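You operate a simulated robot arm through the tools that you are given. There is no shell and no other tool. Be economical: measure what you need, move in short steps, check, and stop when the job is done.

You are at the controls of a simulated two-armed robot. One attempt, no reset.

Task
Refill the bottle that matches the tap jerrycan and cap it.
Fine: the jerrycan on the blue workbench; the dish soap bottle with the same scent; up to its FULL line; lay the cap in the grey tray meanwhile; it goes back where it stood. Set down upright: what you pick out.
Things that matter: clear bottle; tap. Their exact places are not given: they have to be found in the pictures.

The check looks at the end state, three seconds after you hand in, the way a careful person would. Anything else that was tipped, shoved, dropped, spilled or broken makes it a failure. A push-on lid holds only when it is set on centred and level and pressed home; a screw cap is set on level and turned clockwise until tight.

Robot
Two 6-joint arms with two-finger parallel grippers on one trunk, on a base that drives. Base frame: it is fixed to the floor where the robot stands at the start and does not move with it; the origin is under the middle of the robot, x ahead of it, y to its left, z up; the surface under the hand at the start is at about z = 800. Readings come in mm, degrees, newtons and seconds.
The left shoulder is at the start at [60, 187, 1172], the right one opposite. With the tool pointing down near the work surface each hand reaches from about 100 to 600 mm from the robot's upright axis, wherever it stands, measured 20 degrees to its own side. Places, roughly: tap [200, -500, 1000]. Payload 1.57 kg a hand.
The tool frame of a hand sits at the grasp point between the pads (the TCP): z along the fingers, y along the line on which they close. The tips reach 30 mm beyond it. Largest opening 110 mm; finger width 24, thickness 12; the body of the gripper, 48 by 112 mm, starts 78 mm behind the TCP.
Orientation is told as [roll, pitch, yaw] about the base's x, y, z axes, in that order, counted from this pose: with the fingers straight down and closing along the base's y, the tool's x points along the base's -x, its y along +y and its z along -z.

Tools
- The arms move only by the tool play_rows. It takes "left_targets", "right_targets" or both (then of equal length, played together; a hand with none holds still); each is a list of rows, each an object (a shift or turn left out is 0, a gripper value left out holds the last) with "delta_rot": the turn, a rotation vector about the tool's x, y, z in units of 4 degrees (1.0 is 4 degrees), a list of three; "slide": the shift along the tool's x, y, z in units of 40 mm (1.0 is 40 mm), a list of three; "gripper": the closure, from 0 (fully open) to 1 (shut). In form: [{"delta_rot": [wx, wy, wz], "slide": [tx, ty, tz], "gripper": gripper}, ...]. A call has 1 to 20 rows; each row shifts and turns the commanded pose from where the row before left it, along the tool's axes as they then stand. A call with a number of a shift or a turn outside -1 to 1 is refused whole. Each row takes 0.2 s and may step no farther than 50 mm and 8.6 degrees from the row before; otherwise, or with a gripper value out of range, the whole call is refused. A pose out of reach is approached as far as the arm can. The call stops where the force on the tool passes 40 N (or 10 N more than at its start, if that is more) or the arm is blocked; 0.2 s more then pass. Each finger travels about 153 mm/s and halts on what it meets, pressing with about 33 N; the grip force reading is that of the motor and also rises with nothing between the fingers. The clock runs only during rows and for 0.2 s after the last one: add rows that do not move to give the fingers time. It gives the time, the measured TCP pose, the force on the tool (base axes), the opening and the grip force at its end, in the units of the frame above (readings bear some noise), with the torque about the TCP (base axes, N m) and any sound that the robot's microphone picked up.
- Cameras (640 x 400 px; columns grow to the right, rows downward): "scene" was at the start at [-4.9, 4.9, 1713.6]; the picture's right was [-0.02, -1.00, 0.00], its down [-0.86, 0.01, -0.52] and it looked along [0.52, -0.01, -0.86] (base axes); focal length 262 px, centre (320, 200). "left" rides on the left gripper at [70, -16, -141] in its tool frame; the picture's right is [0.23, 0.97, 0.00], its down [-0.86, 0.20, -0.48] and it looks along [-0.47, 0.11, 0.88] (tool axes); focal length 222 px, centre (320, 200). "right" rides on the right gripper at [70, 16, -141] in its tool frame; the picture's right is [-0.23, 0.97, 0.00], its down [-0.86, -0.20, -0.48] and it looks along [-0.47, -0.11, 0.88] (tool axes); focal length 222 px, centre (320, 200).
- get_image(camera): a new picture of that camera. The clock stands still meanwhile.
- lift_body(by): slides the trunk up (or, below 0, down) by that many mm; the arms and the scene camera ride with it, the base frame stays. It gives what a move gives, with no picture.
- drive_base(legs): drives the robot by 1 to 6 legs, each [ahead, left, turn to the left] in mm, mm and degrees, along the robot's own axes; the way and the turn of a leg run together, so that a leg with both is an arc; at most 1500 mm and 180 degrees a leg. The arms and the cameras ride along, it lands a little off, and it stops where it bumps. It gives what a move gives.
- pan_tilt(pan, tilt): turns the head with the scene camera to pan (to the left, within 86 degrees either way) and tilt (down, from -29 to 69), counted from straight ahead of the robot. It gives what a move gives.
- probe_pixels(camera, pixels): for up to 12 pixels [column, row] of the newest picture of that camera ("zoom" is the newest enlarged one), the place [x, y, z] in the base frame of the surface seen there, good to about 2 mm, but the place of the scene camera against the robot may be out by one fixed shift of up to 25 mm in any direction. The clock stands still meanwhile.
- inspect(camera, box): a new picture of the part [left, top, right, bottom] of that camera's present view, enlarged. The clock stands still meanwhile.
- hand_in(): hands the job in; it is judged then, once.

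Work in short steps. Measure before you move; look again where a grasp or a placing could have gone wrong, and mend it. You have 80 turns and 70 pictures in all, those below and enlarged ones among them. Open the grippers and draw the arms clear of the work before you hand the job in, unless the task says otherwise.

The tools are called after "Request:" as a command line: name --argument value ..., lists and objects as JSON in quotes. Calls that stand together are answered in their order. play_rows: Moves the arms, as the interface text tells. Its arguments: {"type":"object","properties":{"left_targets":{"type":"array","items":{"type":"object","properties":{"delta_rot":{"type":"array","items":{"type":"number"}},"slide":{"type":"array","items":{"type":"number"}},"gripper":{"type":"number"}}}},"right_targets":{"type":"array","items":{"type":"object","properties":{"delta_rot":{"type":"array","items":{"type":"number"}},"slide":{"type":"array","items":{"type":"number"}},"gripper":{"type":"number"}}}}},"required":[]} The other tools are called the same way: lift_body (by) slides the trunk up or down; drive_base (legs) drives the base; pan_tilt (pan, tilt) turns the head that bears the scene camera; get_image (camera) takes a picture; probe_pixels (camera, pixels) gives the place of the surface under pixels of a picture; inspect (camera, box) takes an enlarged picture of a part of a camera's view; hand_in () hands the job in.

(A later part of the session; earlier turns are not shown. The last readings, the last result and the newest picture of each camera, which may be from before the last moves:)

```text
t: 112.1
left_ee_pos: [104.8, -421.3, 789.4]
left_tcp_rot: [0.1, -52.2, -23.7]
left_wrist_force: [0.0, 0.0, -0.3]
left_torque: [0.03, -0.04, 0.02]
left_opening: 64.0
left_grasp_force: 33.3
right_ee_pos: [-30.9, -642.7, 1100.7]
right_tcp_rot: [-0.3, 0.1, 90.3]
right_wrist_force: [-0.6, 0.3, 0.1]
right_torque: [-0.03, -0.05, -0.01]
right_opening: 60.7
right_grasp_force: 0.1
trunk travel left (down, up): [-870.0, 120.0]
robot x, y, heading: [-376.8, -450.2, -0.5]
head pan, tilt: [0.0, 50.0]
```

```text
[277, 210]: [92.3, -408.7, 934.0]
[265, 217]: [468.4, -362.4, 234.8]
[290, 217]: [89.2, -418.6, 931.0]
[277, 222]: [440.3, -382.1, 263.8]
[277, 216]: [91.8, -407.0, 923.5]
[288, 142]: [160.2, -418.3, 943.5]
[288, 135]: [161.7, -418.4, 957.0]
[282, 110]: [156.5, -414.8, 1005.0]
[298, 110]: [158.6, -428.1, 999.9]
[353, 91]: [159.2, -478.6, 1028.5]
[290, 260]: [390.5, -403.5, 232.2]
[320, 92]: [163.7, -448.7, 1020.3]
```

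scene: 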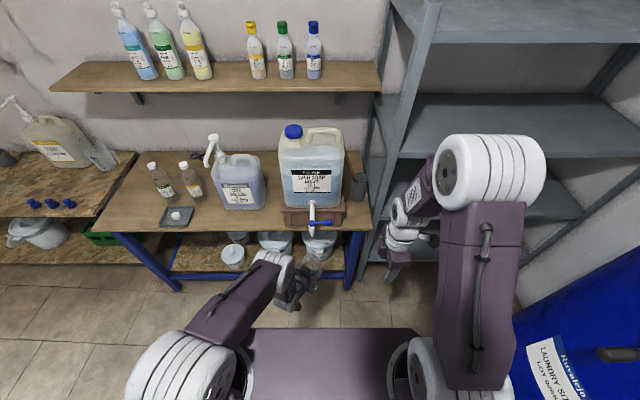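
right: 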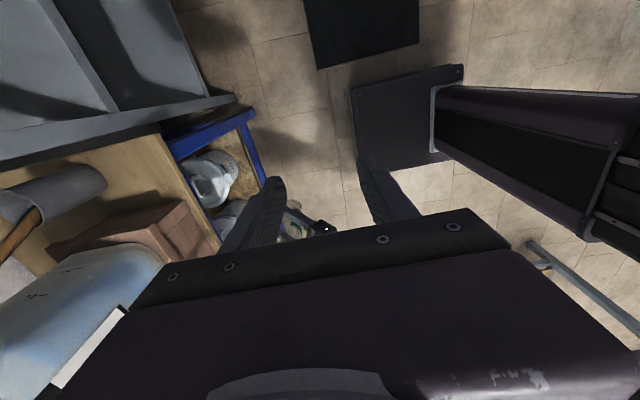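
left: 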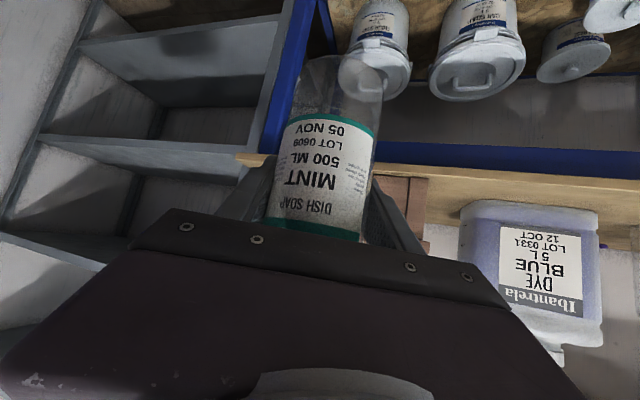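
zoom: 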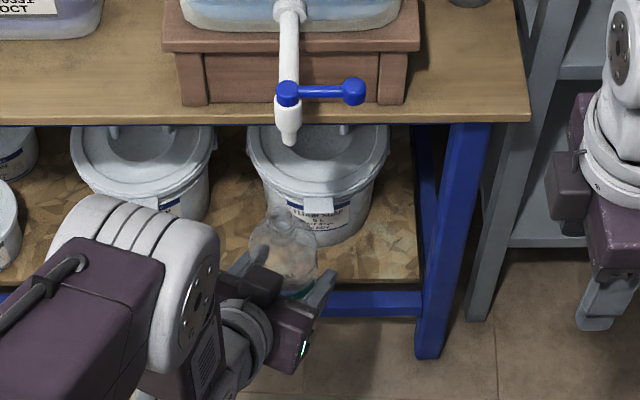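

Rim height ≈6 mm under the nozzle end; I lower the trunk 8 more and drive 65 ahead, then re-measure closely.

Request:
lift_body --by -8

Request:
drive_base --legs '[[65, -4, 0]]'

Request:
inspect --camera "scene" --box '[280, 210, 350, 260]'

```text
t: 112.6
left_ee_pos: [107.7, -420.8, 779.8]
left_tcp_rot: [0.1, -52.0, -23.7]
left_wrist_force: [0.0, -0.3, 0.3]
left_torque: [0.0, -0.01, -0.04]
left_opening: 63.9
left_grasp_force: 33.1
right_ee_pos: [-28.8, -643.2, 1091.1]
right_tcp_rot: [-0.1, 0.1, 90.2]
right_wrist_force: [0.0, 0.7, 0.2]
right_torque: [-0.02, 0.01, -0.01]
right_opening: 60.2
right_grasp_force: 0.1
trunk travel left (down, up): [-862.0, 128.0]
robot x, y, heading: [-379.3, -448.9, -0.6]
head pan, tilt: [0.0, 50.0]
```

```text
t: 113.6
left_ee_pos: [169.6, -426.8, 780.8]
left_tcp_rot: [0.2, -52.0, -23.7]
left_wrist_force: [0.0, -0.1, -0.1]
left_torque: [-0.01, -0.03, -0.03]
left_opening: 64.0
left_grasp_force: 33.3
right_ee_pos: [32.6, -648.7, 1091.9]
right_tcp_rot: [-0.2, 0.1, 90.3]
right_wrist_force: [0.8, 0.1, 0.0]
right_torque: [-0.01, -0.05, 0.02]
right_opening: 60.4
right_grasp_force: 0.1
trunk travel left (down, up): [-862.0, 128.0]
robot x, y, heading: [-316.9, -451.9, -0.2]
head pan, tilt: [0.0, 50.0]
```

```text
8.00 times, centred on (315, 235) of scene
```

zoom: 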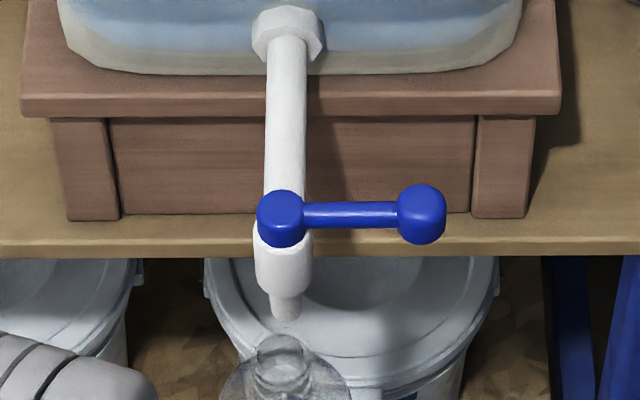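

Clear view: mouth ring around (281,350), nozzle tip at (286,318). Probing both in the zoom.

Request:
probe_pixels --camera "zoom" --pixels '[[281, 337], [260, 350], [302, 350], [281, 362], [281, 366], [270, 340], [292, 340], [286, 317], [286, 305], [273, 310], [299, 310], [280, 375]]'

```text
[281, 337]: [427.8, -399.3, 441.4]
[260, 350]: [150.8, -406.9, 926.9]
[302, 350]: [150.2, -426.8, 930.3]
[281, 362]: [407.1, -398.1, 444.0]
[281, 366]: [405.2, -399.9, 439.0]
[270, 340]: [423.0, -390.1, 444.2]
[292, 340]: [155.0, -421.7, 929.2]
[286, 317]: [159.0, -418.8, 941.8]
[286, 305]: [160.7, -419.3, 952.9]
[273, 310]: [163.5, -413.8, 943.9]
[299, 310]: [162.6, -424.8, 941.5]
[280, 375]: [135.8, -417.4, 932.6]
```

Mouth centre is (146,−417) vs nozzle (164.5,−419) in scene coordinates with a 12 mm gap. I shift the bottle (+18.5,−2) and bring the right hand over the lever knob.

Request:
play_rows --left_targets '[{"slide": [-0.137, 0.07, 0.175]}, {"slide": [-0.137, 0.07, 0.175]}, {}, {}, {}, {}]' --right_targets '[{}, {"slide": [-0.85, -0.74, 0]}, {"slide": [-0.85, -0.74, 0]}, {"slide": [-0.85, -0.74, 0]}, {"slide": [-0.85, -0.74, 0]}, {"slide": [-0.85, -0.74, 0]}]'

Request:
get_image --camera "right"

Request:
inspect --camera "scene" --box '[280, 200, 360, 260]'

```text
t: 115.0
left_ee_pos: [193.2, -426.6, 777.5]
left_tcp_rot: [-0.2, -51.7, -23.4]
left_wrist_force: [0.1, -0.1, -0.9]
left_torque: [0.01, 0.02, -0.02]
left_opening: 64.1
left_grasp_force: 32.6
right_ee_pos: [188.7, -476.4, 1089.3]
right_tcp_rot: [0.2, 0.1, 90.2]
right_wrist_force: [0.5, -0.8, 0.3]
right_torque: [-0.03, 0.06, 0.01]
right_opening: 60.5
right_grasp_force: 0.0
trunk travel left (down, up): [-862.0, 128.0]
robot x, y, heading: [-314.4, -453.5, -0.6]
head pan, tilt: [0.0, 50.0]
```

```text
19 pictures are left
```

right: 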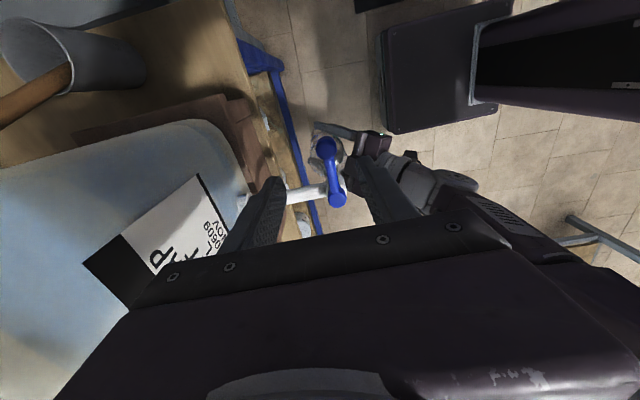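

```text
6.67 times, centred on (320, 230) of scene
```

zoom: 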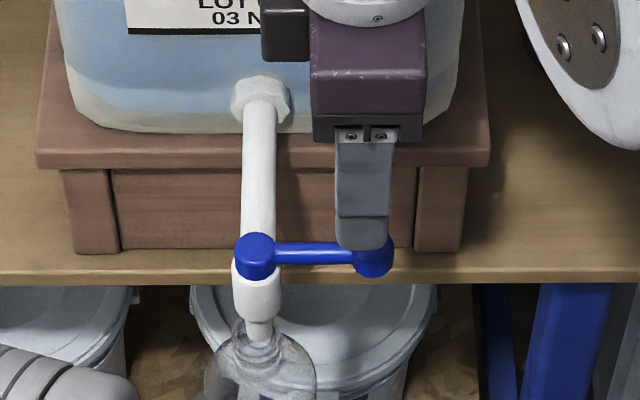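

Nozzle tip now sits over the mouth (259,338). I verify with probes, and get the knob from the right camera at (326,148), pivot (337,198).

Request:
probe_pixels --camera "zoom" --pixels '[[238, 338], [280, 338], [259, 348], [259, 352], [250, 350], [268, 350], [259, 330], [250, 328], [268, 328], [259, 342]]'

Request:
probe_pixels --camera "right" --pixels '[[326, 145], [326, 151], [318, 148], [334, 148], [337, 198], [332, 175], [310, 192], [322, 132]]'

```text
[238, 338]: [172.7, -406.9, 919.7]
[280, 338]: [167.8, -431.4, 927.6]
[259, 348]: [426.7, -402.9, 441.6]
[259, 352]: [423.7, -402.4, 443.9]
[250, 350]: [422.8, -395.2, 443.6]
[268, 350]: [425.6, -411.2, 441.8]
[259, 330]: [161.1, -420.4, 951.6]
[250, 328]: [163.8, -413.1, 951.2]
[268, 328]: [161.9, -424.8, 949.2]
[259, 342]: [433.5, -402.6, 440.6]
```

```text
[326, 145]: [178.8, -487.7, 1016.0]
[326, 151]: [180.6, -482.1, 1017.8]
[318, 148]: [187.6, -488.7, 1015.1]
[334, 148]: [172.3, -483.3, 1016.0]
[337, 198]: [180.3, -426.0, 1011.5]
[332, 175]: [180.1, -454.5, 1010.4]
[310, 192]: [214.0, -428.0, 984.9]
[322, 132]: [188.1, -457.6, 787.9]
```

Knob centre is (180,−485), pivot (180,−426). I recentre the right hand over the knob, lower to z≈1025 and narrow the fingers around it, then check the mouth alignment tightly.

Request:
play_rows --right_targets '[{"slide": [0.18, 0.19, 0]}, {"slide": [0, 0, 0.8]}, {"slide": [0, 0, 0.8]}, {"gripper": 0.76}, {}, {}]'

Request:
inspect --camera "scene" --box '[295, 230, 335, 258]'

Request:
get_image --camera "right"

```text
t: 116.4
left_ee_pos: [192.0, -426.4, 778.6]
left_tcp_rot: [0.0, -51.8, -23.4]
left_wrist_force: [-0.3, 0.7, -0.8]
left_torque: [-0.03, 0.03, 0.0]
left_opening: 64.0
left_grasp_force: 33.0
right_ee_pos: [178.6, -485.3, 1025.1]
right_tcp_rot: [0.0, 0.0, 90.2]
right_wrist_force: [-0.2, 0.7, -0.3]
right_torque: [0.01, -0.01, 0.0]
right_opening: 26.4
right_grasp_force: 0.0
trunk travel left (down, up): [-862.0, 128.0]
robot x, y, heading: [-308.3, -456.6, -0.4]
head pan, tilt: [0.0, 50.0]
```

```text
14.29 times, centred on (315, 244) of scene
```

zoom: 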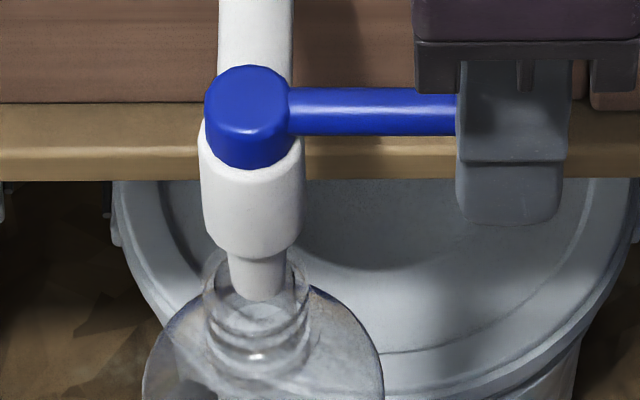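

```text
16 pictures are left
```

right: 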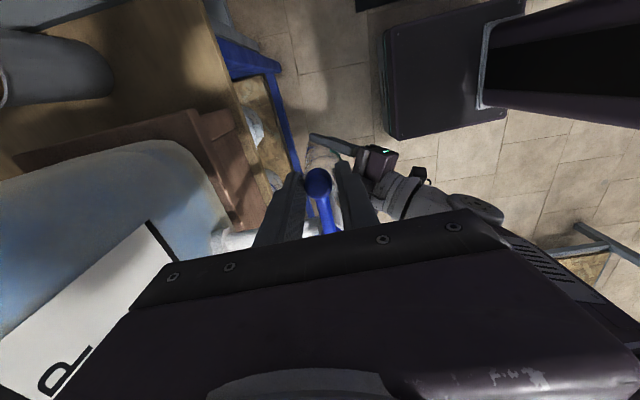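

The nozzle tip appears inside the mouth ring; I check depth by probing rim and tip in this close zoom.

Request:
probe_pixels --camera "zoom" --pixels '[[205, 283], [306, 283], [215, 260], [296, 258], [256, 330], [256, 322], [225, 318], [290, 318], [258, 296], [258, 280], [232, 280], [284, 280]]'

```text
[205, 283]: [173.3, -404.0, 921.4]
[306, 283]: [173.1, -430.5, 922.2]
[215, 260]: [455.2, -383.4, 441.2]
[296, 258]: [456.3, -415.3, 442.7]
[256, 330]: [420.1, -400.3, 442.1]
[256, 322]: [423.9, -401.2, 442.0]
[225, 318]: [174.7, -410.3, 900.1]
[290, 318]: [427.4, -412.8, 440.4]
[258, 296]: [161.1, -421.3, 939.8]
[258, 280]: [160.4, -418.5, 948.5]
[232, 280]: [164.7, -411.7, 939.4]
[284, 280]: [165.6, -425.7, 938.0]
```

Mouth centre is (173,−417,922) vs nozzle (166,−419,938): I shift the bottle (−7,−2,+8), then try the lever 24° toward the robot.

Request:
play_rows --left_targets '[{"slide": [-0.035, -0.058, -0.115]}, {"slide": [-0.035, -0.058, -0.115]}, {}]'

Request:
inspect --camera "scene" --box '[295, 230, 335, 258]'

Request:
probe_pixels --camera "zoom" --pixels '[[205, 283], [306, 283], [205, 290], [306, 290], [225, 318], [258, 296], [205, 275], [306, 275]]'

```text
t: 117.2
left_ee_pos: [184.6, -429.1, 785.3]
left_tcp_rot: [-0.2, -51.7, -23.4]
left_wrist_force: [6.1, 2.4, -0.1]
left_torque: [-0.25, 0.94, -0.02]
left_opening: 64.2
left_grasp_force: 32.8
right_ee_pos: [179.5, -485.0, 1025.5]
right_tcp_rot: [0.1, 0.0, 90.3]
right_wrist_force: [0.1, 0.5, 0.4]
right_torque: [-0.04, -0.02, 0.01]
right_opening: 26.5
right_grasp_force: 0.1
trunk travel left (down, up): [-862.0, 128.0]
robot x, y, heading: [-312.8, -452.3, -0.1]
head pan, tilt: [0.0, 50.0]
```

```text
14.29 times, centred on (315, 244) of scene
```

zoom: 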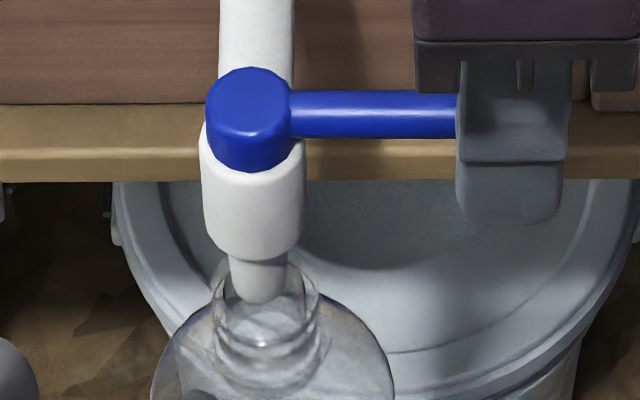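

```text
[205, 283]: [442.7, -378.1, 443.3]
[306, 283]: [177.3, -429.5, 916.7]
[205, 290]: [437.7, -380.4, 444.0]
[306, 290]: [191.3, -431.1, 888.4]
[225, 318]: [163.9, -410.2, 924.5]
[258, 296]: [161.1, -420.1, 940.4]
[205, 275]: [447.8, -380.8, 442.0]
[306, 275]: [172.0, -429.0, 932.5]
```

A 6 N side load shows the nozzle now touches inside the mouth. I lower 8 mm and shift (+3,+1.5) to free it, and check the force.

Request:
play_rows --left_targets '[{"slide": [0.1, 0, 0.08]}, {"slide": [0.025, 0.065, 0.085]}, {}, {}]'

Request:
inspect --camera "scene" --box '[295, 230, 335, 258]'

Request:
probe_pixels --camera "zoom" --pixels '[[210, 290], [314, 290], [210, 300], [314, 300], [225, 325], [300, 325], [258, 296], [218, 275]]'

```text
t: 118.2
left_ee_pos: [187.3, -429.2, 778.6]
left_tcp_rot: [0.1, -51.8, -23.5]
left_wrist_force: [-0.5, 0.4, -0.6]
left_torque: [-0.03, 0.0, -0.01]
left_opening: 63.9
left_grasp_force: 32.8
right_ee_pos: [177.0, -486.7, 1026.0]
right_tcp_rot: [0.0, 0.0, 90.2]
right_wrist_force: [-0.5, 0.2, 0.0]
right_torque: [0.01, -0.01, -0.03]
right_opening: 26.3
right_grasp_force: 0.1
trunk travel left (down, up): [-862.0, 128.0]
robot x, y, heading: [-315.5, -455.1, -0.4]
head pan, tilt: [0.0, 50.0]
```

```text
14.29 times, centred on (315, 244) of scene
```

zoom: 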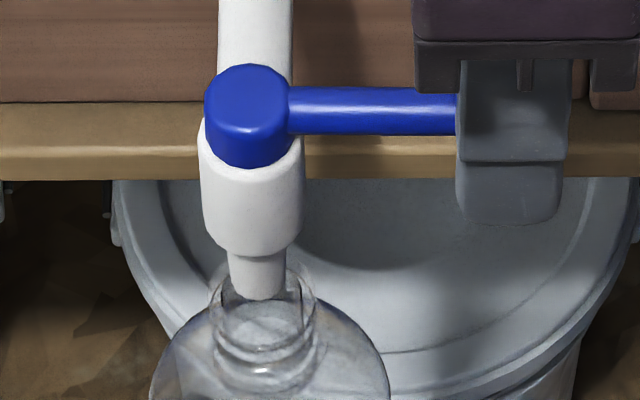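

```text
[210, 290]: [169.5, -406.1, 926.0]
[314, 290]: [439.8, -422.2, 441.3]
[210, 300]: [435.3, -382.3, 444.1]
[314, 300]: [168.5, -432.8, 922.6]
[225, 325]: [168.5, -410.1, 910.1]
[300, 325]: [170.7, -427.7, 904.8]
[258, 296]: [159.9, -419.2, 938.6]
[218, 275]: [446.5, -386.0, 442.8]
```

Free of contact now and aligned within a few mm. I swing the lever 24° toward the robot and look for resistance or sound.

Request:
play_rows --right_targets '[{"delta_rot": [0, 0, 1], "slide": [0, 0.105, 0]}, {"delta_rot": [0, 0, 1], "slide": [0, 0.105, 0]}, {"delta_rot": [0, 0, 1], "slide": [0, 0.105, 0]}, {"delta_rot": [0, 0, 1], "slide": [0, 0.105, 0]}, {"delta_rot": [0, 0, 1], "slide": [0, 0.105, 0]}, {"delta_rot": [0, 0, 1], "slide": [0, 0.105, 0]}]'

Request:
inspect --camera "scene" --box '[280, 215, 352, 270]'

```text
t: 119.6
left_ee_pos: [187.8, -429.3, 778.2]
left_tcp_rot: [0.0, -51.8, -23.5]
left_wrist_force: [0.8, 0.4, -0.4]
left_torque: [0.0, -0.03, 0.02]
left_opening: 63.9
left_grasp_force: 32.7
right_ee_pos: [152.1, -482.2, 1026.0]
right_tcp_rot: [0.0, 0.1, 66.2]
right_wrist_force: [0.5, -0.6, 0.4]
right_torque: [0.01, -0.01, 0.02]
right_opening: 26.7
right_grasp_force: 0.6
trunk travel left (down, up): [-862.0, 128.0]
robot x, y, heading: [-315.0, -453.9, -0.3]
head pan, tilt: [0.0, 50.0]
```

```text
7.27 times, centred on (316, 242) of scene
```

zoom: 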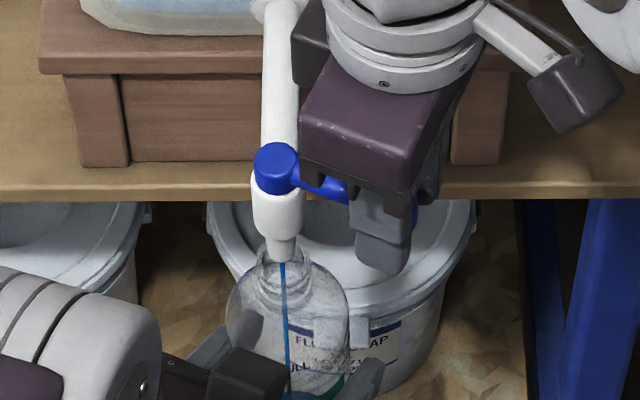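

It flows, straight into the bottle (blue stream at (285,290)). I wait 2 s and look at the level.

Request:
play_rows --right_targets '[{}, {}, {}, {}, {}, {}, {}, {}, {}, {}]'

Request:
inspect --camera "scene" --box '[290, 235, 350, 280]'

```text
t: 121.8
left_ee_pos: [187.0, -429.0, 777.8]
left_tcp_rot: [0.0, -51.7, -23.5]
left_wrist_force: [0.7, 0.4, -0.3]
left_torque: [0.01, -0.02, -0.01]
left_opening: 64.5
left_grasp_force: 32.7
right_ee_pos: [153.0, -481.2, 1026.6]
right_tcp_rot: [0.0, -0.1, 66.2]
right_wrist_force: [0.6, -0.5, 0.9]
right_torque: [0.0, 0.01, 0.06]
right_opening: 26.5
right_grasp_force: 0.1
trunk travel left (down, up): [-862.0, 128.0]
robot x, y, heading: [-310.7, -455.2, -0.8]
head pan, tilt: [0.0, 50.0]
```

```text
8.89 times, centred on (320, 258) of scene
```

zoom: 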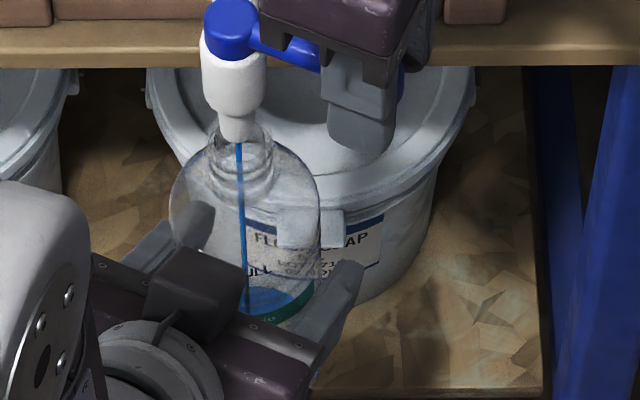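

A blue surface shows at (270,298), with the FULL mark at about (258,270). I probe the surface and the mark to get heights.

Request:
probe_pixels --camera "zoom" --pixels '[[258, 297], [275, 297], [290, 295], [255, 271], [265, 271], [285, 312], [250, 250], [243, 200]]'

```text
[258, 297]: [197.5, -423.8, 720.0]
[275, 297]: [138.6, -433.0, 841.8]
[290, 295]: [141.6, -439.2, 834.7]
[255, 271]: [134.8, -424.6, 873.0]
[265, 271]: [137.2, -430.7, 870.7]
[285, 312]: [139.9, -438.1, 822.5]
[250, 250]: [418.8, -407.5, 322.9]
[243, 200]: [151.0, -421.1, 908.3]
```

Liquid is at z≈720 and FULL at z≈872 (scene), base ≈705: about 12 mm so far in ~2.7 s. I hold for ~12 s more and re-measure.

Request:
play_rows --right_targets '[{}, {}, {}, {}, {}, {}, {}, {}, {}, {}, {}, {}, {}, {}, {}, {}, {}, {}, {}, {}]'

Request:
play_rows --right_targets '[{}, {}, {}, {}, {}, {}, {}, {}, {}, {}, {}, {}, {}, {}, {}, {}, {}, {}, {}, {}]'

Request:
inspect --camera "scene" --box '[290, 235, 350, 280]'

Request:
probe_pixels --camera "zoom" --pixels '[[230, 280], [258, 290], [258, 280], [275, 290], [290, 285], [250, 260], [210, 250], [270, 262]]'

```text
t: 126.0
left_ee_pos: [187.3, -429.4, 777.3]
left_tcp_rot: [0.0, -51.8, -23.5]
left_wrist_force: [0.6, -1.3, -0.5]
left_torque: [-0.02, 0.0, -0.01]
left_opening: 64.2
left_grasp_force: 33.3
right_ee_pos: [152.6, -481.8, 1026.5]
right_tcp_rot: [0.0, -0.1, 66.1]
right_wrist_force: [-0.7, -0.9, -0.4]
right_torque: [0.03, -0.03, -0.01]
right_opening: 26.2
right_grasp_force: 0.0
trunk travel left (down, up): [-862.0, 128.0]
robot x, y, heading: [-313.2, -455.8, -0.4]
head pan, tilt: [0.0, 50.0]
```

```text
t: 130.2
left_ee_pos: [188.4, -429.3, 778.0]
left_tcp_rot: [-0.1, -51.8, -23.5]
left_wrist_force: [0.6, -0.2, -1.3]
left_torque: [-0.01, 0.01, -0.03]
left_opening: 64.4
left_grasp_force: 32.2
right_ee_pos: [153.3, -481.8, 1025.4]
right_tcp_rot: [0.1, 0.0, 66.2]
right_wrist_force: [-0.2, 0.8, -0.1]
right_torque: [-0.02, -0.02, -0.03]
right_opening: 26.2
right_grasp_force: 0.1
trunk travel left (down, up): [-862.0, 128.0]
robot x, y, heading: [-312.3, -455.1, -0.4]
head pan, tilt: [0.0, 50.0]
```

```text
8.89 times, centred on (320, 258) of scene
```

zoom: 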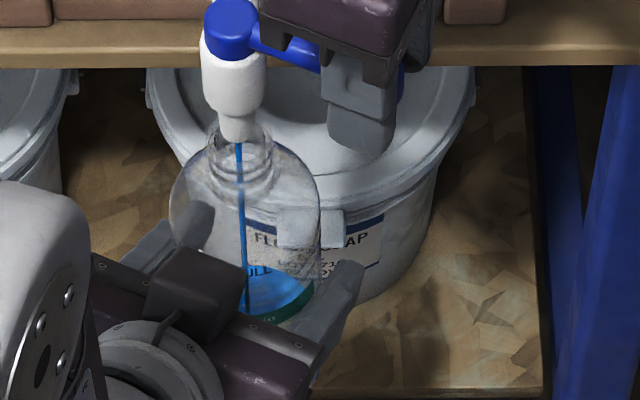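

```text
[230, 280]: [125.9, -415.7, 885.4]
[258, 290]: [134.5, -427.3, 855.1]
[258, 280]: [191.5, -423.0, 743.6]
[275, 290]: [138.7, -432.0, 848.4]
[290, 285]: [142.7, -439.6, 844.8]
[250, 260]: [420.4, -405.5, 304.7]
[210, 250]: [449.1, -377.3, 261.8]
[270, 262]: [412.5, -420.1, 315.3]
```

Rate is 2.8 mm/s (743.6 now), ~128 mm to go. I open the lever 24° more to speed it up, hold 4 s, and re-measure.

Request:
play_rows --right_targets '[{"delta_rot": [0, 0, 1], "slide": [0, 0.105, 0]}, {"delta_rot": [0, 0, 1], "slide": [0, 0.105, 0]}, {"delta_rot": [0, 0, 1], "slide": [0, 0.105, 0]}, {"delta_rot": [0, 0, 1], "slide": [0, 0.105, 0]}, {"delta_rot": [0, 0, 1], "slide": [0, 0.105, 0]}, {"delta_rot": [0, 0, 1], "slide": [0, 0.105, 0]}, {}, {}, {}, {}, {}, {}, {}, {}, {}, {}, {}, {}, {}, {}]'

Request:
inspect --camera "scene" --box '[290, 235, 350, 280]'

Request:
probe_pixels --camera "zoom" --pixels '[[258, 275], [260, 265], [270, 280], [280, 275], [290, 272], [232, 255], [265, 258], [258, 285]]'

```text
t: 134.4
left_ee_pos: [187.4, -429.0, 778.3]
left_tcp_rot: [0.0, -51.8, -23.4]
left_wrist_force: [-0.3, -0.5, -2.1]
left_torque: [-0.01, -0.02, 0.01]
left_opening: 64.6
left_grasp_force: 32.9
right_ee_pos: [133.1, -468.0, 1027.4]
right_tcp_rot: [0.0, 0.1, 42.3]
right_wrist_force: [-0.5, -0.2, -0.1]
right_torque: [-0.02, 0.02, 0.0]
right_opening: 26.5
right_grasp_force: 0.1
trunk travel left (down, up): [-862.0, 128.0]
robot x, y, heading: [-313.2, -454.9, -0.5]
head pan, tilt: [0.0, 50.0]
```

```text
8.89 times, centred on (320, 258) of scene
```

zoom: 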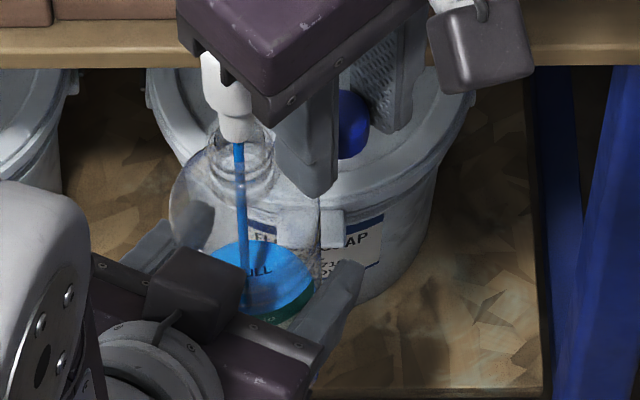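

```text
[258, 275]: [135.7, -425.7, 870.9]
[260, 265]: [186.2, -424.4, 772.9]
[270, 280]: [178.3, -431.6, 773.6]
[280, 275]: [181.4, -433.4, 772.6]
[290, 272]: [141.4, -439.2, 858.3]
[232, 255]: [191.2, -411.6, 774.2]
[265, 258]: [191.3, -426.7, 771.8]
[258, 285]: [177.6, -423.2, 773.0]
```

Level 773, now ≈8 mm/s. About 99 mm remain; I hold 4 s and measure again.

Request:
play_rows --right_targets '[{}, {}, {}, {}, {}, {}, {}, {}, {}, {}, {}, {}, {}, {}, {}, {}, {}, {}, {}, {}]'

Request:
inspect --camera "scene" --box '[290, 235, 350, 280]'

Request:
probe_pixels --camera "zoom" --pixels '[[260, 260], [265, 250], [280, 255], [270, 280], [265, 240], [230, 245], [255, 271], [290, 260]]'

```text
t: 138.6
left_ee_pos: [187.3, -429.1, 779.1]
left_tcp_rot: [0.0, -51.6, -23.5]
left_wrist_force: [0.3, 0.0, -2.6]
left_torque: [0.03, -0.01, 0.02]
left_opening: 64.9
left_grasp_force: 33.2
right_ee_pos: [132.8, -466.4, 1026.6]
right_tcp_rot: [0.0, 0.1, 42.2]
right_wrist_force: [0.2, 0.4, -0.6]
right_torque: [-0.01, -0.01, 0.01]
right_opening: 26.5
right_grasp_force: 0.0
trunk travel left (down, up): [-862.0, 128.0]
robot x, y, heading: [-310.7, -453.9, -0.4]
head pan, tilt: [0.0, 50.0]
```

```text
8.89 times, centred on (320, 258) of scene
```

zoom: 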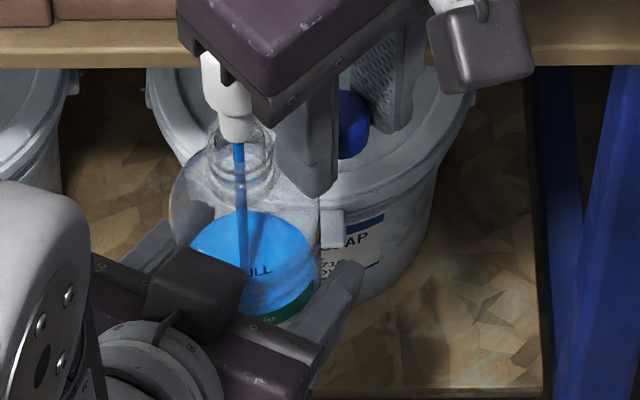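

```text
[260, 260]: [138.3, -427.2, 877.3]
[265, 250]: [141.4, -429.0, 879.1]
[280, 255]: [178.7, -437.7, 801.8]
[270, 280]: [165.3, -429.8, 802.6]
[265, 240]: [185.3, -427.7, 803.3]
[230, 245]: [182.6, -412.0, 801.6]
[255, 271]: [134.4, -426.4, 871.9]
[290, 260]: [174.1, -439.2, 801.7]
```

Level 802, 6.9 mm/s; 70 mm to go. I hold ~6 s more and then half-close the lever.

Request:
play_rows --right_targets '[{}, {}, {}, {}, {}, {}, {}, {}, {}, {}, {}, {}, {}, {}, {}, {}, {}, {}, {}, {}]'

Request:
play_rows --right_targets '[{}, {}, {}, {}, {}, {}, {}, {}, {"delta_rot": [0, 0, -1], "slide": [0, -0.105, 0]}, {"delta_rot": [0, 0, -1], "slide": [0, -0.105, 0]}, {"delta_rot": [0, 0, -1], "slide": [0, -0.105, 0]}, {"delta_rot": [0, 0, -1], "slide": [0, -0.105, 0]}, {"delta_rot": [0, 0, -1], "slide": [0, -0.105, 0]}, {"delta_rot": [0, 0, -1], "slide": [0, -0.105, 0]}]'

Request:
inspect --camera "scene" --box '[290, 235, 350, 280]'

Request:
probe_pixels --camera "zoom" --pixels '[[260, 250], [265, 240], [280, 240], [265, 230], [265, 220], [225, 225], [255, 271], [290, 245], [215, 225]]'

```text
t: 142.8
left_ee_pos: [188.1, -428.5, 778.5]
left_tcp_rot: [-0.1, -51.6, -23.4]
left_wrist_force: [0.1, 0.3, -4.7]
left_torque: [-0.02, -0.03, 0.01]
left_opening: 64.6
left_grasp_force: 33.2
right_ee_pos: [132.4, -466.4, 1026.4]
right_tcp_rot: [0.1, 0.1, 42.3]
right_wrist_force: [0.2, 0.4, 0.0]
right_torque: [0.04, 0.01, -0.03]
right_opening: 26.3
right_grasp_force: 0.2
trunk travel left (down, up): [-862.0, 128.0]
robot x, y, heading: [-314.8, -456.2, -0.3]
head pan, tilt: [0.0, 50.0]
```

```text
t: 145.8
left_ee_pos: [188.4, -430.0, 778.2]
left_tcp_rot: [-0.1, -51.8, -23.5]
left_wrist_force: [-0.2, 0.0, -4.5]
left_torque: [0.0, -0.02, 0.02]
left_opening: 64.9
left_grasp_force: 32.7
right_ee_pos: [151.9, -482.8, 1026.2]
right_tcp_rot: [0.1, 0.1, 66.2]
right_wrist_force: [-0.7, 0.9, 0.2]
right_torque: [0.0, -0.01, 0.0]
right_opening: 26.6
right_grasp_force: 0.2
trunk travel left (down, up): [-862.0, 128.0]
robot x, y, heading: [-313.5, -458.4, -0.6]
head pan, tilt: [0.0, 50.0]
```

```text
8.89 times, centred on (320, 258) of scene
```

zoom: 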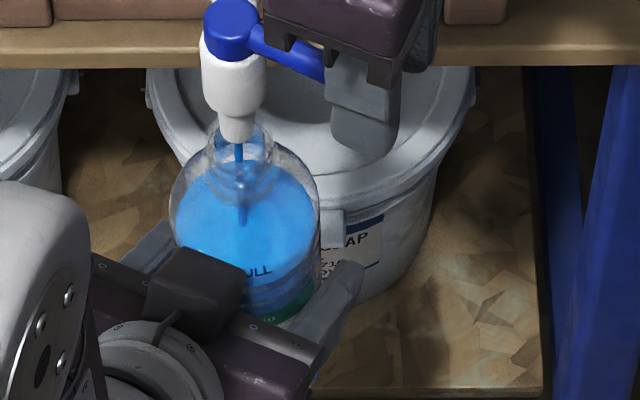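

```text
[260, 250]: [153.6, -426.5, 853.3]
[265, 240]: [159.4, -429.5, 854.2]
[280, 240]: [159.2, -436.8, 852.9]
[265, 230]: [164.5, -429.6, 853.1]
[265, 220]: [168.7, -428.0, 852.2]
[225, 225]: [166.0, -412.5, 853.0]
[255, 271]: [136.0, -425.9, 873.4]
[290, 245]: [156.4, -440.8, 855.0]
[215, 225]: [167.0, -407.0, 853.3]
```

Level 853, FULL 872.5: 19 mm remain at roughly 3–4 mm/s. Hold 2 s and measure.

Request:
play_rows --right_targets '[{}, {}, {}, {}, {}, {}, {}, {}, {}, {}]'

Request:
inspect --camera "scene" --box '[290, 235, 350, 280]'

Request:
probe_pixels --camera "zoom" --pixels '[[260, 250], [265, 240], [280, 240], [265, 230], [265, 220], [225, 225], [250, 271], [262, 271], [290, 240]]'

```text
t: 148.0
left_ee_pos: [188.0, -430.1, 777.0]
left_tcp_rot: [-0.1, -51.7, -23.5]
left_wrist_force: [0.0, -0.1, -4.5]
left_torque: [-0.03, -0.07, 0.01]
left_opening: 64.7
left_grasp_force: 33.5
right_ee_pos: [153.3, -482.9, 1025.9]
right_tcp_rot: [0.1, 0.1, 66.3]
right_wrist_force: [-0.4, 0.2, -0.3]
right_torque: [0.0, 0.01, -0.03]
right_opening: 26.5
right_grasp_force: 0.1
trunk travel left (down, up): [-862.0, 128.0]
robot x, y, heading: [-313.7, -457.6, -0.4]
head pan, tilt: [0.0, 50.0]
```

```text
8.89 times, centred on (320, 258) of scene
```

zoom: 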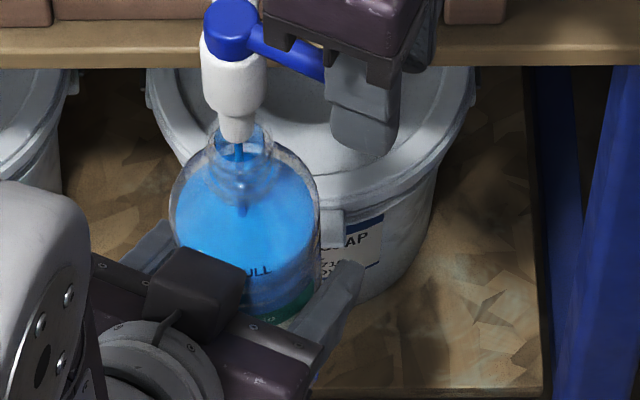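

```text
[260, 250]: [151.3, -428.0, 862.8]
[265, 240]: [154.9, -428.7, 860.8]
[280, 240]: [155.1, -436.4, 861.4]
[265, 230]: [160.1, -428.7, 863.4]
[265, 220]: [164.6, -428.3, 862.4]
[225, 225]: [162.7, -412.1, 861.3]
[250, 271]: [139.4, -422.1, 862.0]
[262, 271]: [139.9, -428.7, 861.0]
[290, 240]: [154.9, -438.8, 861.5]
```

Level 862, 4 mm/s, 10 mm to go. I hold 1.4 s and then close the lever fully, which should add the last ~3–4 mm.

Request:
play_rows --right_targets '[{}, {}, {}, {}, {}, {}, {}, {"delta_rot": [0, 0, -1], "slide": [0, -0.105, 0]}, {"delta_rot": [0, 0, -1], "slide": [0, -0.105, 0]}, {"delta_rot": [0, 0, -1], "slide": [0, -0.105, 0]}, {"delta_rot": [0, 0, -1], "slide": [0, -0.105, 0]}, {"delta_rot": [0, 0, -1], "slide": [0, -0.105, 0]}, {"delta_rot": [0, 0, -1], "slide": [0, -0.105, 0]}, {"delta_rot": [0, 0, -1], "slide": [0, -0.105, 0]}, {"delta_rot": [0, 0, -0.3], "slide": [0, -0.05, 0]}, {}]'

Request:
inspect --camera "scene" --box '[290, 235, 350, 280]'

Request:
probe_pixels --camera "zoom" --pixels '[[260, 250], [265, 240], [280, 240], [265, 230], [265, 220], [225, 225], [250, 271], [262, 265], [290, 240]]'

```text
t: 151.4
left_ee_pos: [187.5, -428.2, 777.7]
left_tcp_rot: [-0.2, -51.7, -23.5]
left_wrist_force: [0.5, 0.2, -5.2]
left_torque: [0.0, -0.03, -0.07]
left_opening: 64.8
left_grasp_force: 33.2
right_ee_pos: [183.8, -489.3, 1025.9]
right_tcp_rot: [0.1, -0.1, 95.5]
right_wrist_force: [-0.2, -0.2, -0.4]
right_torque: [0.0, 0.05, 0.03]
right_opening: 26.7
right_grasp_force: 0.1
trunk travel left (down, up): [-862.0, 128.0]
robot x, y, heading: [-313.5, -450.9, -0.4]
head pan, tilt: [0.0, 50.0]
```

```text
8.89 times, centred on (320, 258) of scene
```

zoom: 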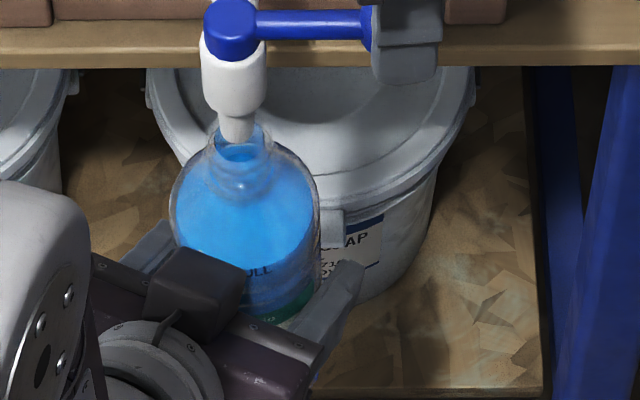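

```text
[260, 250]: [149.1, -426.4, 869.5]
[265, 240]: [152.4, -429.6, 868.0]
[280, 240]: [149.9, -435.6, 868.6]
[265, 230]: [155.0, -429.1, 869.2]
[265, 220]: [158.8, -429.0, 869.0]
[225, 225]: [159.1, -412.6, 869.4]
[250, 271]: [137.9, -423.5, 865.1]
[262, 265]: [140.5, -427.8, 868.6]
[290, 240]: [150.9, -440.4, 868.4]
```

Tap is closed, level ≈869 versus FULL ≈872. I give one short pulse of the lever (24° out and straight back) to add the last ~2 mm.

Request:
play_rows --right_targets '[{"delta_rot": [0, 0, 1], "slide": [0, 0.12, 0]}, {"delta_rot": [0, 0, 1], "slide": [0, 0.105, 0]}, {"delta_rot": [0, 0, 1], "slide": [0, 0.105, 0]}, {"delta_rot": [0, 0, 1], "slide": [0, 0.105, 0]}, {"delta_rot": [0, 0, 1], "slide": [0, 0.105, 0]}, {"delta_rot": [0, 0, 1], "slide": [0, 0.105, 0]}, {"delta_rot": [0, 0, 1], "slide": [0, 0.105, 0]}, {"delta_rot": [0, 0, -1], "slide": [0, -0.105, 0]}, {"delta_rot": [0, 0, -1], "slide": [0, -0.105, 0]}, {"delta_rot": [0, 0, -1], "slide": [0, -0.105, 0]}, {"delta_rot": [0, 0, -1], "slide": [0, -0.105, 0]}, {"delta_rot": [0, 0, -1], "slide": [0, -0.105, 0]}, {"delta_rot": [0, 0, -1], "slide": [0, -0.105, 0]}, {"delta_rot": [0, 0, -1], "slide": [0, -0.12, 0]}, {}]'

Request:
inspect --camera "scene" --box '[290, 235, 350, 280]'

Request:
probe_pixels --camera "zoom" --pixels '[[260, 250], [265, 240], [280, 240], [265, 230], [265, 220], [225, 225], [250, 271], [262, 265], [290, 240], [360, 22], [320, 22]]'

```text
t: 154.6
left_ee_pos: [187.4, -429.3, 778.0]
left_tcp_rot: [0.0, -51.7, -23.5]
left_wrist_force: [0.2, 0.5, -4.7]
left_torque: [-0.03, -0.04, 0.02]
left_opening: 64.8
left_grasp_force: 33.3
right_ee_pos: [181.8, -489.9, 1025.9]
right_tcp_rot: [0.0, 0.0, 95.6]
right_wrist_force: [-0.2, -0.9, 0.4]
right_torque: [-0.01, 0.03, 0.01]
right_opening: 26.7
right_grasp_force: 0.2
trunk travel left (down, up): [-862.0, 128.0]
robot x, y, heading: [-312.5, -456.5, -0.5]
head pan, tilt: [0.0, 50.0]
```

```text
8.89 times, centred on (320, 258) of scene
```

zoom: 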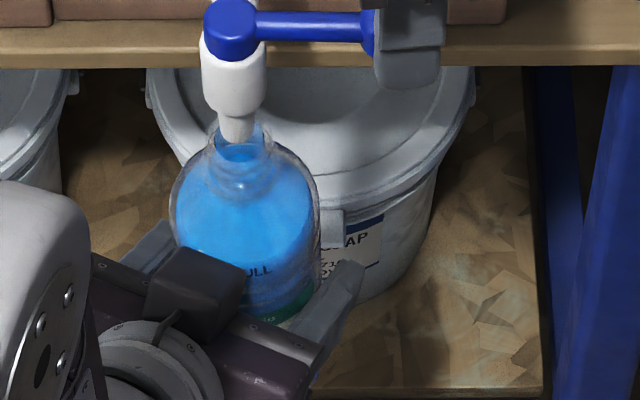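

```text
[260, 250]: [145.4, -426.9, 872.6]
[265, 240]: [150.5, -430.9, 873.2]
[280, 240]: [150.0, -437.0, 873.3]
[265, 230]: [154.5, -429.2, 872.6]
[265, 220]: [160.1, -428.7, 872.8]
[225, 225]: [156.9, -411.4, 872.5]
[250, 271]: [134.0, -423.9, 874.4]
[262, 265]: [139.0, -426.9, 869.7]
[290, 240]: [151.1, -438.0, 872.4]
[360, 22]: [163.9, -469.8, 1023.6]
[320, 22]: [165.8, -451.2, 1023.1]
```

Level 872.7 — at the FULL line; tap closed. I raise the right hand off the lever, lower the bottle clear of the nozzle, back off and drive back left in front of the bench, then raise the trunk.

Request:
play_rows --right_targets '[{"slide": [0, 0, -0.8]}, {"slide": [0, 0, -1]}, {"slide": [0, 0, -1]}]'

Request:
lift_body --by -15

Request:
drive_base --legs '[[-130, 0, 0], [0, 860, 0]]'

Request:
lift_body --by 143

```text
t: 155.4
left_ee_pos: [187.4, -428.9, 777.5]
left_tcp_rot: [0.1, -51.8, -23.6]
left_wrist_force: [-0.3, -0.2, -4.6]
left_torque: [-0.02, -0.02, 0.01]
left_opening: 64.8
left_grasp_force: 33.4
right_ee_pos: [181.8, -488.7, 1137.5]
right_tcp_rot: [0.1, 0.0, 95.5]
right_wrist_force: [-0.1, -0.9, 1.0]
right_torque: [-0.01, -0.05, 0.02]
right_opening: 26.5
right_grasp_force: 0.1
trunk travel left (down, up): [-862.0, 128.0]
robot x, y, heading: [-317.7, -452.9, -0.4]
head pan, tilt: [0.0, 50.0]
```

```text
t: 156.1
left_ee_pos: [188.2, -430.3, 762.2]
left_tcp_rot: [-0.1, -51.7, -23.5]
left_wrist_force: [-1.0, -0.5, -4.3]
left_torque: [0.0, -0.03, -0.03]
left_opening: 64.5
left_grasp_force: 32.9
right_ee_pos: [182.6, -489.5, 1122.5]
right_tcp_rot: [0.1, -0.1, 95.4]
right_wrist_force: [0.2, 0.5, -0.4]
right_torque: [0.05, 0.01, 0.0]
right_opening: 26.2
right_grasp_force: 0.1
trunk travel left (down, up): [-847.0, 143.0]
robot x, y, heading: [-316.1, -457.3, -0.3]
head pan, tilt: [0.0, 50.0]
```

```text
t: 161.5
left_ee_pos: [59.0, 428.7, 762.3]
left_tcp_rot: [0.0, -51.7, -23.1]
left_wrist_force: [-0.6, -0.1, -5.7]
left_torque: [-0.04, -0.02, 0.02]
left_opening: 64.8
left_grasp_force: 32.4
right_ee_pos: [53.2, 367.6, 1121.5]
right_tcp_rot: [0.1, 0.1, 95.8]
right_wrist_force: [0.2, 0.9, -0.7]
right_torque: [-0.01, 0.01, -0.03]
right_opening: 26.4
right_grasp_force: 0.2
trunk travel left (down, up): [-847.0, 143.0]
robot x, y, heading: [-440.5, 398.5, 0.1]
head pan, tilt: [0.0, 50.0]
```

```text
t: 163.2
left_ee_pos: [59.6, 429.3, 905.8]
left_tcp_rot: [-0.1, -51.6, -23.2]
left_wrist_force: [0.4, 0.3, -5.2]
left_torque: [-0.01, -0.03, 0.01]
left_opening: 64.9
left_grasp_force: 32.7
right_ee_pos: [54.3, 367.5, 1264.5]
right_tcp_rot: [0.2, 0.1, 95.9]
right_wrist_force: [-0.7, -1.7, 0.4]
right_torque: [0.0, -0.03, -0.03]
right_opening: 26.6
right_grasp_force: 0.0
trunk travel left (down, up): [-990.0, 0.0]
robot x, y, heading: [-444.9, 399.0, -0.3]
head pan, tilt: [0.0, 50.0]
```

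Bottle base is ~22 mm above bench height. I drive forward 435 to the bottle's original spot.

Request:
drive_base --legs '[[435, 1, 0]]'

Request:
play_rows --right_targets '[{}, {}]'

Request:
get_image --camera "right"

Request:
probe_pixels --camera "right" --pixels '[[320, 130], [320, 150], [300, 120], [340, 120], [320, 110]]'

```text
t: 165.8
left_ee_pos: [497.0, 427.0, 907.1]
left_tcp_rot: [-0.1, -51.7, -23.4]
left_wrist_force: [0.6, 0.5, -5.7]
left_torque: [0.01, -0.03, 0.0]
left_opening: 64.9
left_grasp_force: 33.3
right_ee_pos: [489.9, 365.4, 1265.7]
right_tcp_rot: [0.0, 0.0, 95.7]
right_wrist_force: [-0.2, -0.2, 0.4]
right_torque: [0.0, -0.06, 0.0]
right_opening: 26.5
right_grasp_force: 0.0
trunk travel left (down, up): [-990.0, 0.0]
robot x, y, heading: [-6.8, 397.1, -0.5]
head pan, tilt: [0.0, 50.0]
```

```text
t: 166.4
left_ee_pos: [496.8, 425.7, 904.6]
left_tcp_rot: [0.0, -51.6, -23.5]
left_wrist_force: [-0.3, 0.2, -5.2]
left_torque: [-0.01, -0.04, 0.03]
left_opening: 64.8
left_grasp_force: 33.1
right_ee_pos: [492.7, 366.9, 1266.5]
right_tcp_rot: [0.0, 0.1, 95.7]
right_wrist_force: [0.5, -0.8, -0.8]
right_torque: [0.0, -0.02, 0.02]
right_opening: 26.6
right_grasp_force: 0.1
trunk travel left (down, up): [-990.0, 0.0]
robot x, y, heading: [-7.3, 395.3, -0.2]
head pan, tilt: [0.0, 50.0]
```

```text
4 pictures are left
```

right: 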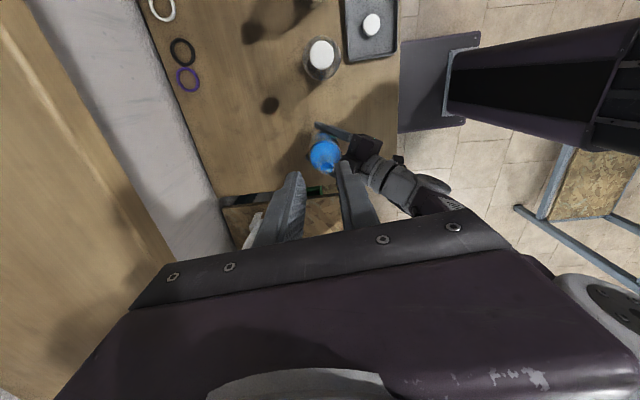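

```text
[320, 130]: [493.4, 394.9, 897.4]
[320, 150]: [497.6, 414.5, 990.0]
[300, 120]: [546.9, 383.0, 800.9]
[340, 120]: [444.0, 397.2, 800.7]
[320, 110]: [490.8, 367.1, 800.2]
```

Bottle mouth at (325,158), pine cap at (321,53), our cap in the tray at (371,24). Probe these for placement and pick-up.

Request:
probe_pixels --camera "right" --pixels '[[321, 53], [371, 25], [368, 20], [325, 157], [314, 158], [337, 155], [325, 146], [348, 55], [396, 45], [326, 167]]'

```text
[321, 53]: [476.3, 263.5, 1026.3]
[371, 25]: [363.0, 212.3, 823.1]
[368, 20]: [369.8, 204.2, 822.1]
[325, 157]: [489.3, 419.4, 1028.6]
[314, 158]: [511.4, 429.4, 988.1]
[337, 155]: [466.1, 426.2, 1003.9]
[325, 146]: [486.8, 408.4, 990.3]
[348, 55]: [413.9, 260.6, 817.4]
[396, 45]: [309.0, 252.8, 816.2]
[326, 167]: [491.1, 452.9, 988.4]
```

Mouth axis ≈ (487,432); original was ≈ (484.5,436). I shift (−3,+4), lower ~20 mm in small rows and watch the left wrist force for contact.

Request:
play_rows --left_targets '[{"slide": [0.07, 0.0625, -0.085]}, {"slide": [0.15, 0, 0.12]}, {"slide": [0.15, 0, 0.12]}, {"slide": [0.1, 0, 0.078]}, {}]'

```text
t: 167.6
left_ee_pos: [494.5, 430.8, 886.5]
left_tcp_rot: [0.0, -51.7, -23.4]
left_wrist_force: [0.1, -0.5, -5.2]
left_torque: [-0.06, -0.09, -0.01]
left_opening: 64.7
left_grasp_force: 33.1
right_ee_pos: [493.3, 366.6, 1265.8]
right_tcp_rot: [0.1, 0.0, 95.6]
right_wrist_force: [0.5, 0.0, 0.4]
right_torque: [0.02, 0.0, -0.01]
right_opening: 26.5
right_grasp_force: 0.2
trunk travel left (down, up): [-990.0, 0.0]
robot x, y, heading: [-4.0, 400.5, -0.1]
head pan, tilt: [0.0, 50.0]
```

Not yet in contact (−5.2 N as before). I lower in 1 mm steps, reading the force.

Request:
play_rows --left_targets '[{"slide": [0.02, 0, 0.0155]}, {"slide": [0.02, 0, 0.0155]}, {}]'

Request:
play_rows --left_targets '[{"slide": [0.02, 0, 0.0155]}, {}]'

```text
t: 168.4
left_ee_pos: [494.6, 429.2, 882.6]
left_tcp_rot: [-0.1, -51.7, -23.3]
left_wrist_force: [-0.2, 0.9, -3.5]
left_torque: [0.03, 0.04, -0.01]
left_opening: 64.7
left_grasp_force: 33.2
right_ee_pos: [493.0, 366.6, 1264.5]
right_tcp_rot: [0.1, 0.0, 95.5]
right_wrist_force: [0.3, 0.4, -0.1]
right_torque: [-0.02, -0.02, -0.02]
right_opening: 26.5
right_grasp_force: 0.1
trunk travel left (down, up): [-990.0, 0.0]
robot x, y, heading: [-3.2, 400.6, -0.1]
head pan, tilt: [0.0, 50.0]
```

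```text
t: 169.0
left_ee_pos: [494.6, 430.1, 882.4]
left_tcp_rot: [0.1, -51.9, -23.4]
left_wrist_force: [-1.4, 1.6, 6.7]
left_torque: [0.29, 0.34, -0.04]
left_opening: 64.8
left_grasp_force: 32.5
right_ee_pos: [491.6, 366.0, 1265.7]
right_tcp_rot: [0.0, 0.0, 95.6]
right_wrist_force: [0.1, -0.3, 0.1]
right_torque: [0.02, -0.01, 0.03]
right_opening: 26.5
right_grasp_force: 0.1
trunk travel left (down, up): [-990.0, 0.0]
robot x, y, heading: [-1.9, 400.3, -0.2]
head pan, tilt: [0.0, 50.0]
```

The bottle stands on the bench (force turned to +6.7 N press). The left hand keeps holding it; I bring the right hand over the cap in the tray and lower to z≈865.

Request:
play_rows --right_targets '[{"slide": [0.7125, 0.725, 0], "gripper": 0.45}, {"slide": [0.7125, 0.725, 0]}, {"slide": [0.7125, 0.725, 0]}, {"slide": [0.7125, 0.725, 0]}, {"slide": [0.7125, 0.725, 0]}, {"slide": [0, 0, 1]}, {"slide": [0, 0, 1]}, {"slide": [0, 0, 1]}, {"slide": [0, 0, 1]}, {"slide": [0, 0, 1]}, {"slide": [0, 0, 1]}, {"slide": [0, 0, 1]}, {"slide": [0, 0, 1]}, {"slide": [0, 0, 1]}, {"slide": [0, 0, 1]}, {}]'

Request:
get_image --camera "right"

Request:
probe_pixels --camera "right" --pixels '[[320, 170], [320, 180], [320, 190], [310, 180], [330, 180], [300, 180], [340, 180]]'

```text
t: 172.4
left_ee_pos: [493.0, 429.6, 882.6]
left_tcp_rot: [0.1, -51.9, -23.4]
left_wrist_force: [-0.6, -2.7, 10.6]
left_torque: [-0.04, 0.56, 0.08]
left_opening: 64.6
left_grasp_force: 32.8
right_ee_pos: [359.1, 207.3, 866.7]
right_tcp_rot: [-0.1, 0.0, 95.6]
right_wrist_force: [0.0, 0.3, -1.3]
right_torque: [0.01, 0.03, 0.01]
right_opening: 60.5
right_grasp_force: 0.1
trunk travel left (down, up): [-990.0, 0.0]
robot x, y, heading: [-6.2, 399.5, -0.3]
head pan, tilt: [0.0, 50.0]
```

```text
3 pictures are left
```

right: 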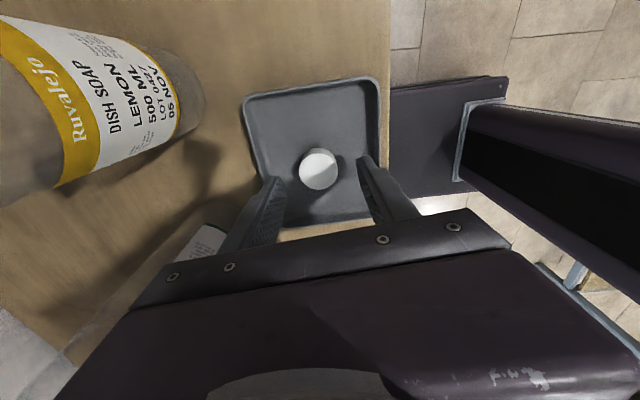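

```text
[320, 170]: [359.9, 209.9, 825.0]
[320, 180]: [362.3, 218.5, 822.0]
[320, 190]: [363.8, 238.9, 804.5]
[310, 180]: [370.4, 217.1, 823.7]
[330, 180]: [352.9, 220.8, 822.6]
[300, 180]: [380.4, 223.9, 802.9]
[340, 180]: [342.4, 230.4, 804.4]
```

The cap is at (318,169) ≈ (361,209,823). I nudge, lower to z≈836 and grip it, then lift.

Request:
play_rows --right_targets '[{"slide": [-0.045, -0.055, 0.4]}, {"slide": [0, 0, 0.36]}, {"gripper": 1}, {"gripper": 1}, {"gripper": 1}, {}]'

Request:
play_rows --right_targets '[{"slide": [0, 0, -0.8]}, {"slide": [0, 0, -1]}, {"slide": [0, 0, -1]}, {"slide": [0, 0, -1]}, {"slide": [0, 0, -1]}, {"slide": [0, 0, -1]}, {"slide": [0, 0, -1]}, {}]'

```text
t: 173.8
left_ee_pos: [492.3, 430.5, 883.2]
left_tcp_rot: [0.1, -51.9, -23.4]
left_wrist_force: [-1.9, -0.7, 10.7]
left_torque: [0.01, 0.56, 0.06]
left_opening: 64.7
left_grasp_force: 32.6
right_ee_pos: [363.7, 212.4, 834.5]
right_tcp_rot: [0.0, 0.0, 95.5]
right_wrist_force: [0.3, 0.5, -0.3]
right_torque: [-0.01, 0.03, 0.02]
right_opening: 31.8
right_grasp_force: 32.9
trunk travel left (down, up): [-990.0, 0.0]
robot x, y, heading: [-6.0, 401.5, -0.4]
head pan, tilt: [0.0, 50.0]
```

```text
t: 175.6
left_ee_pos: [493.5, 430.1, 882.6]
left_tcp_rot: [0.0, -51.8, -23.4]
left_wrist_force: [-1.2, -0.5, 9.1]
left_torque: [0.07, 0.53, 0.08]
left_opening: 64.8
left_grasp_force: 32.7
right_ee_pos: [362.7, 208.7, 1109.3]
right_tcp_rot: [0.1, 0.1, 95.7]
right_wrist_force: [1.3, -0.3, 0.2]
right_torque: [-0.01, 0.0, -0.02]
right_opening: 32.0
right_grasp_force: 33.2
trunk travel left (down, up): [-990.0, 0.0]
robot x, y, heading: [-5.4, 398.6, -0.1]
head pan, tilt: [0.0, 50.0]
```

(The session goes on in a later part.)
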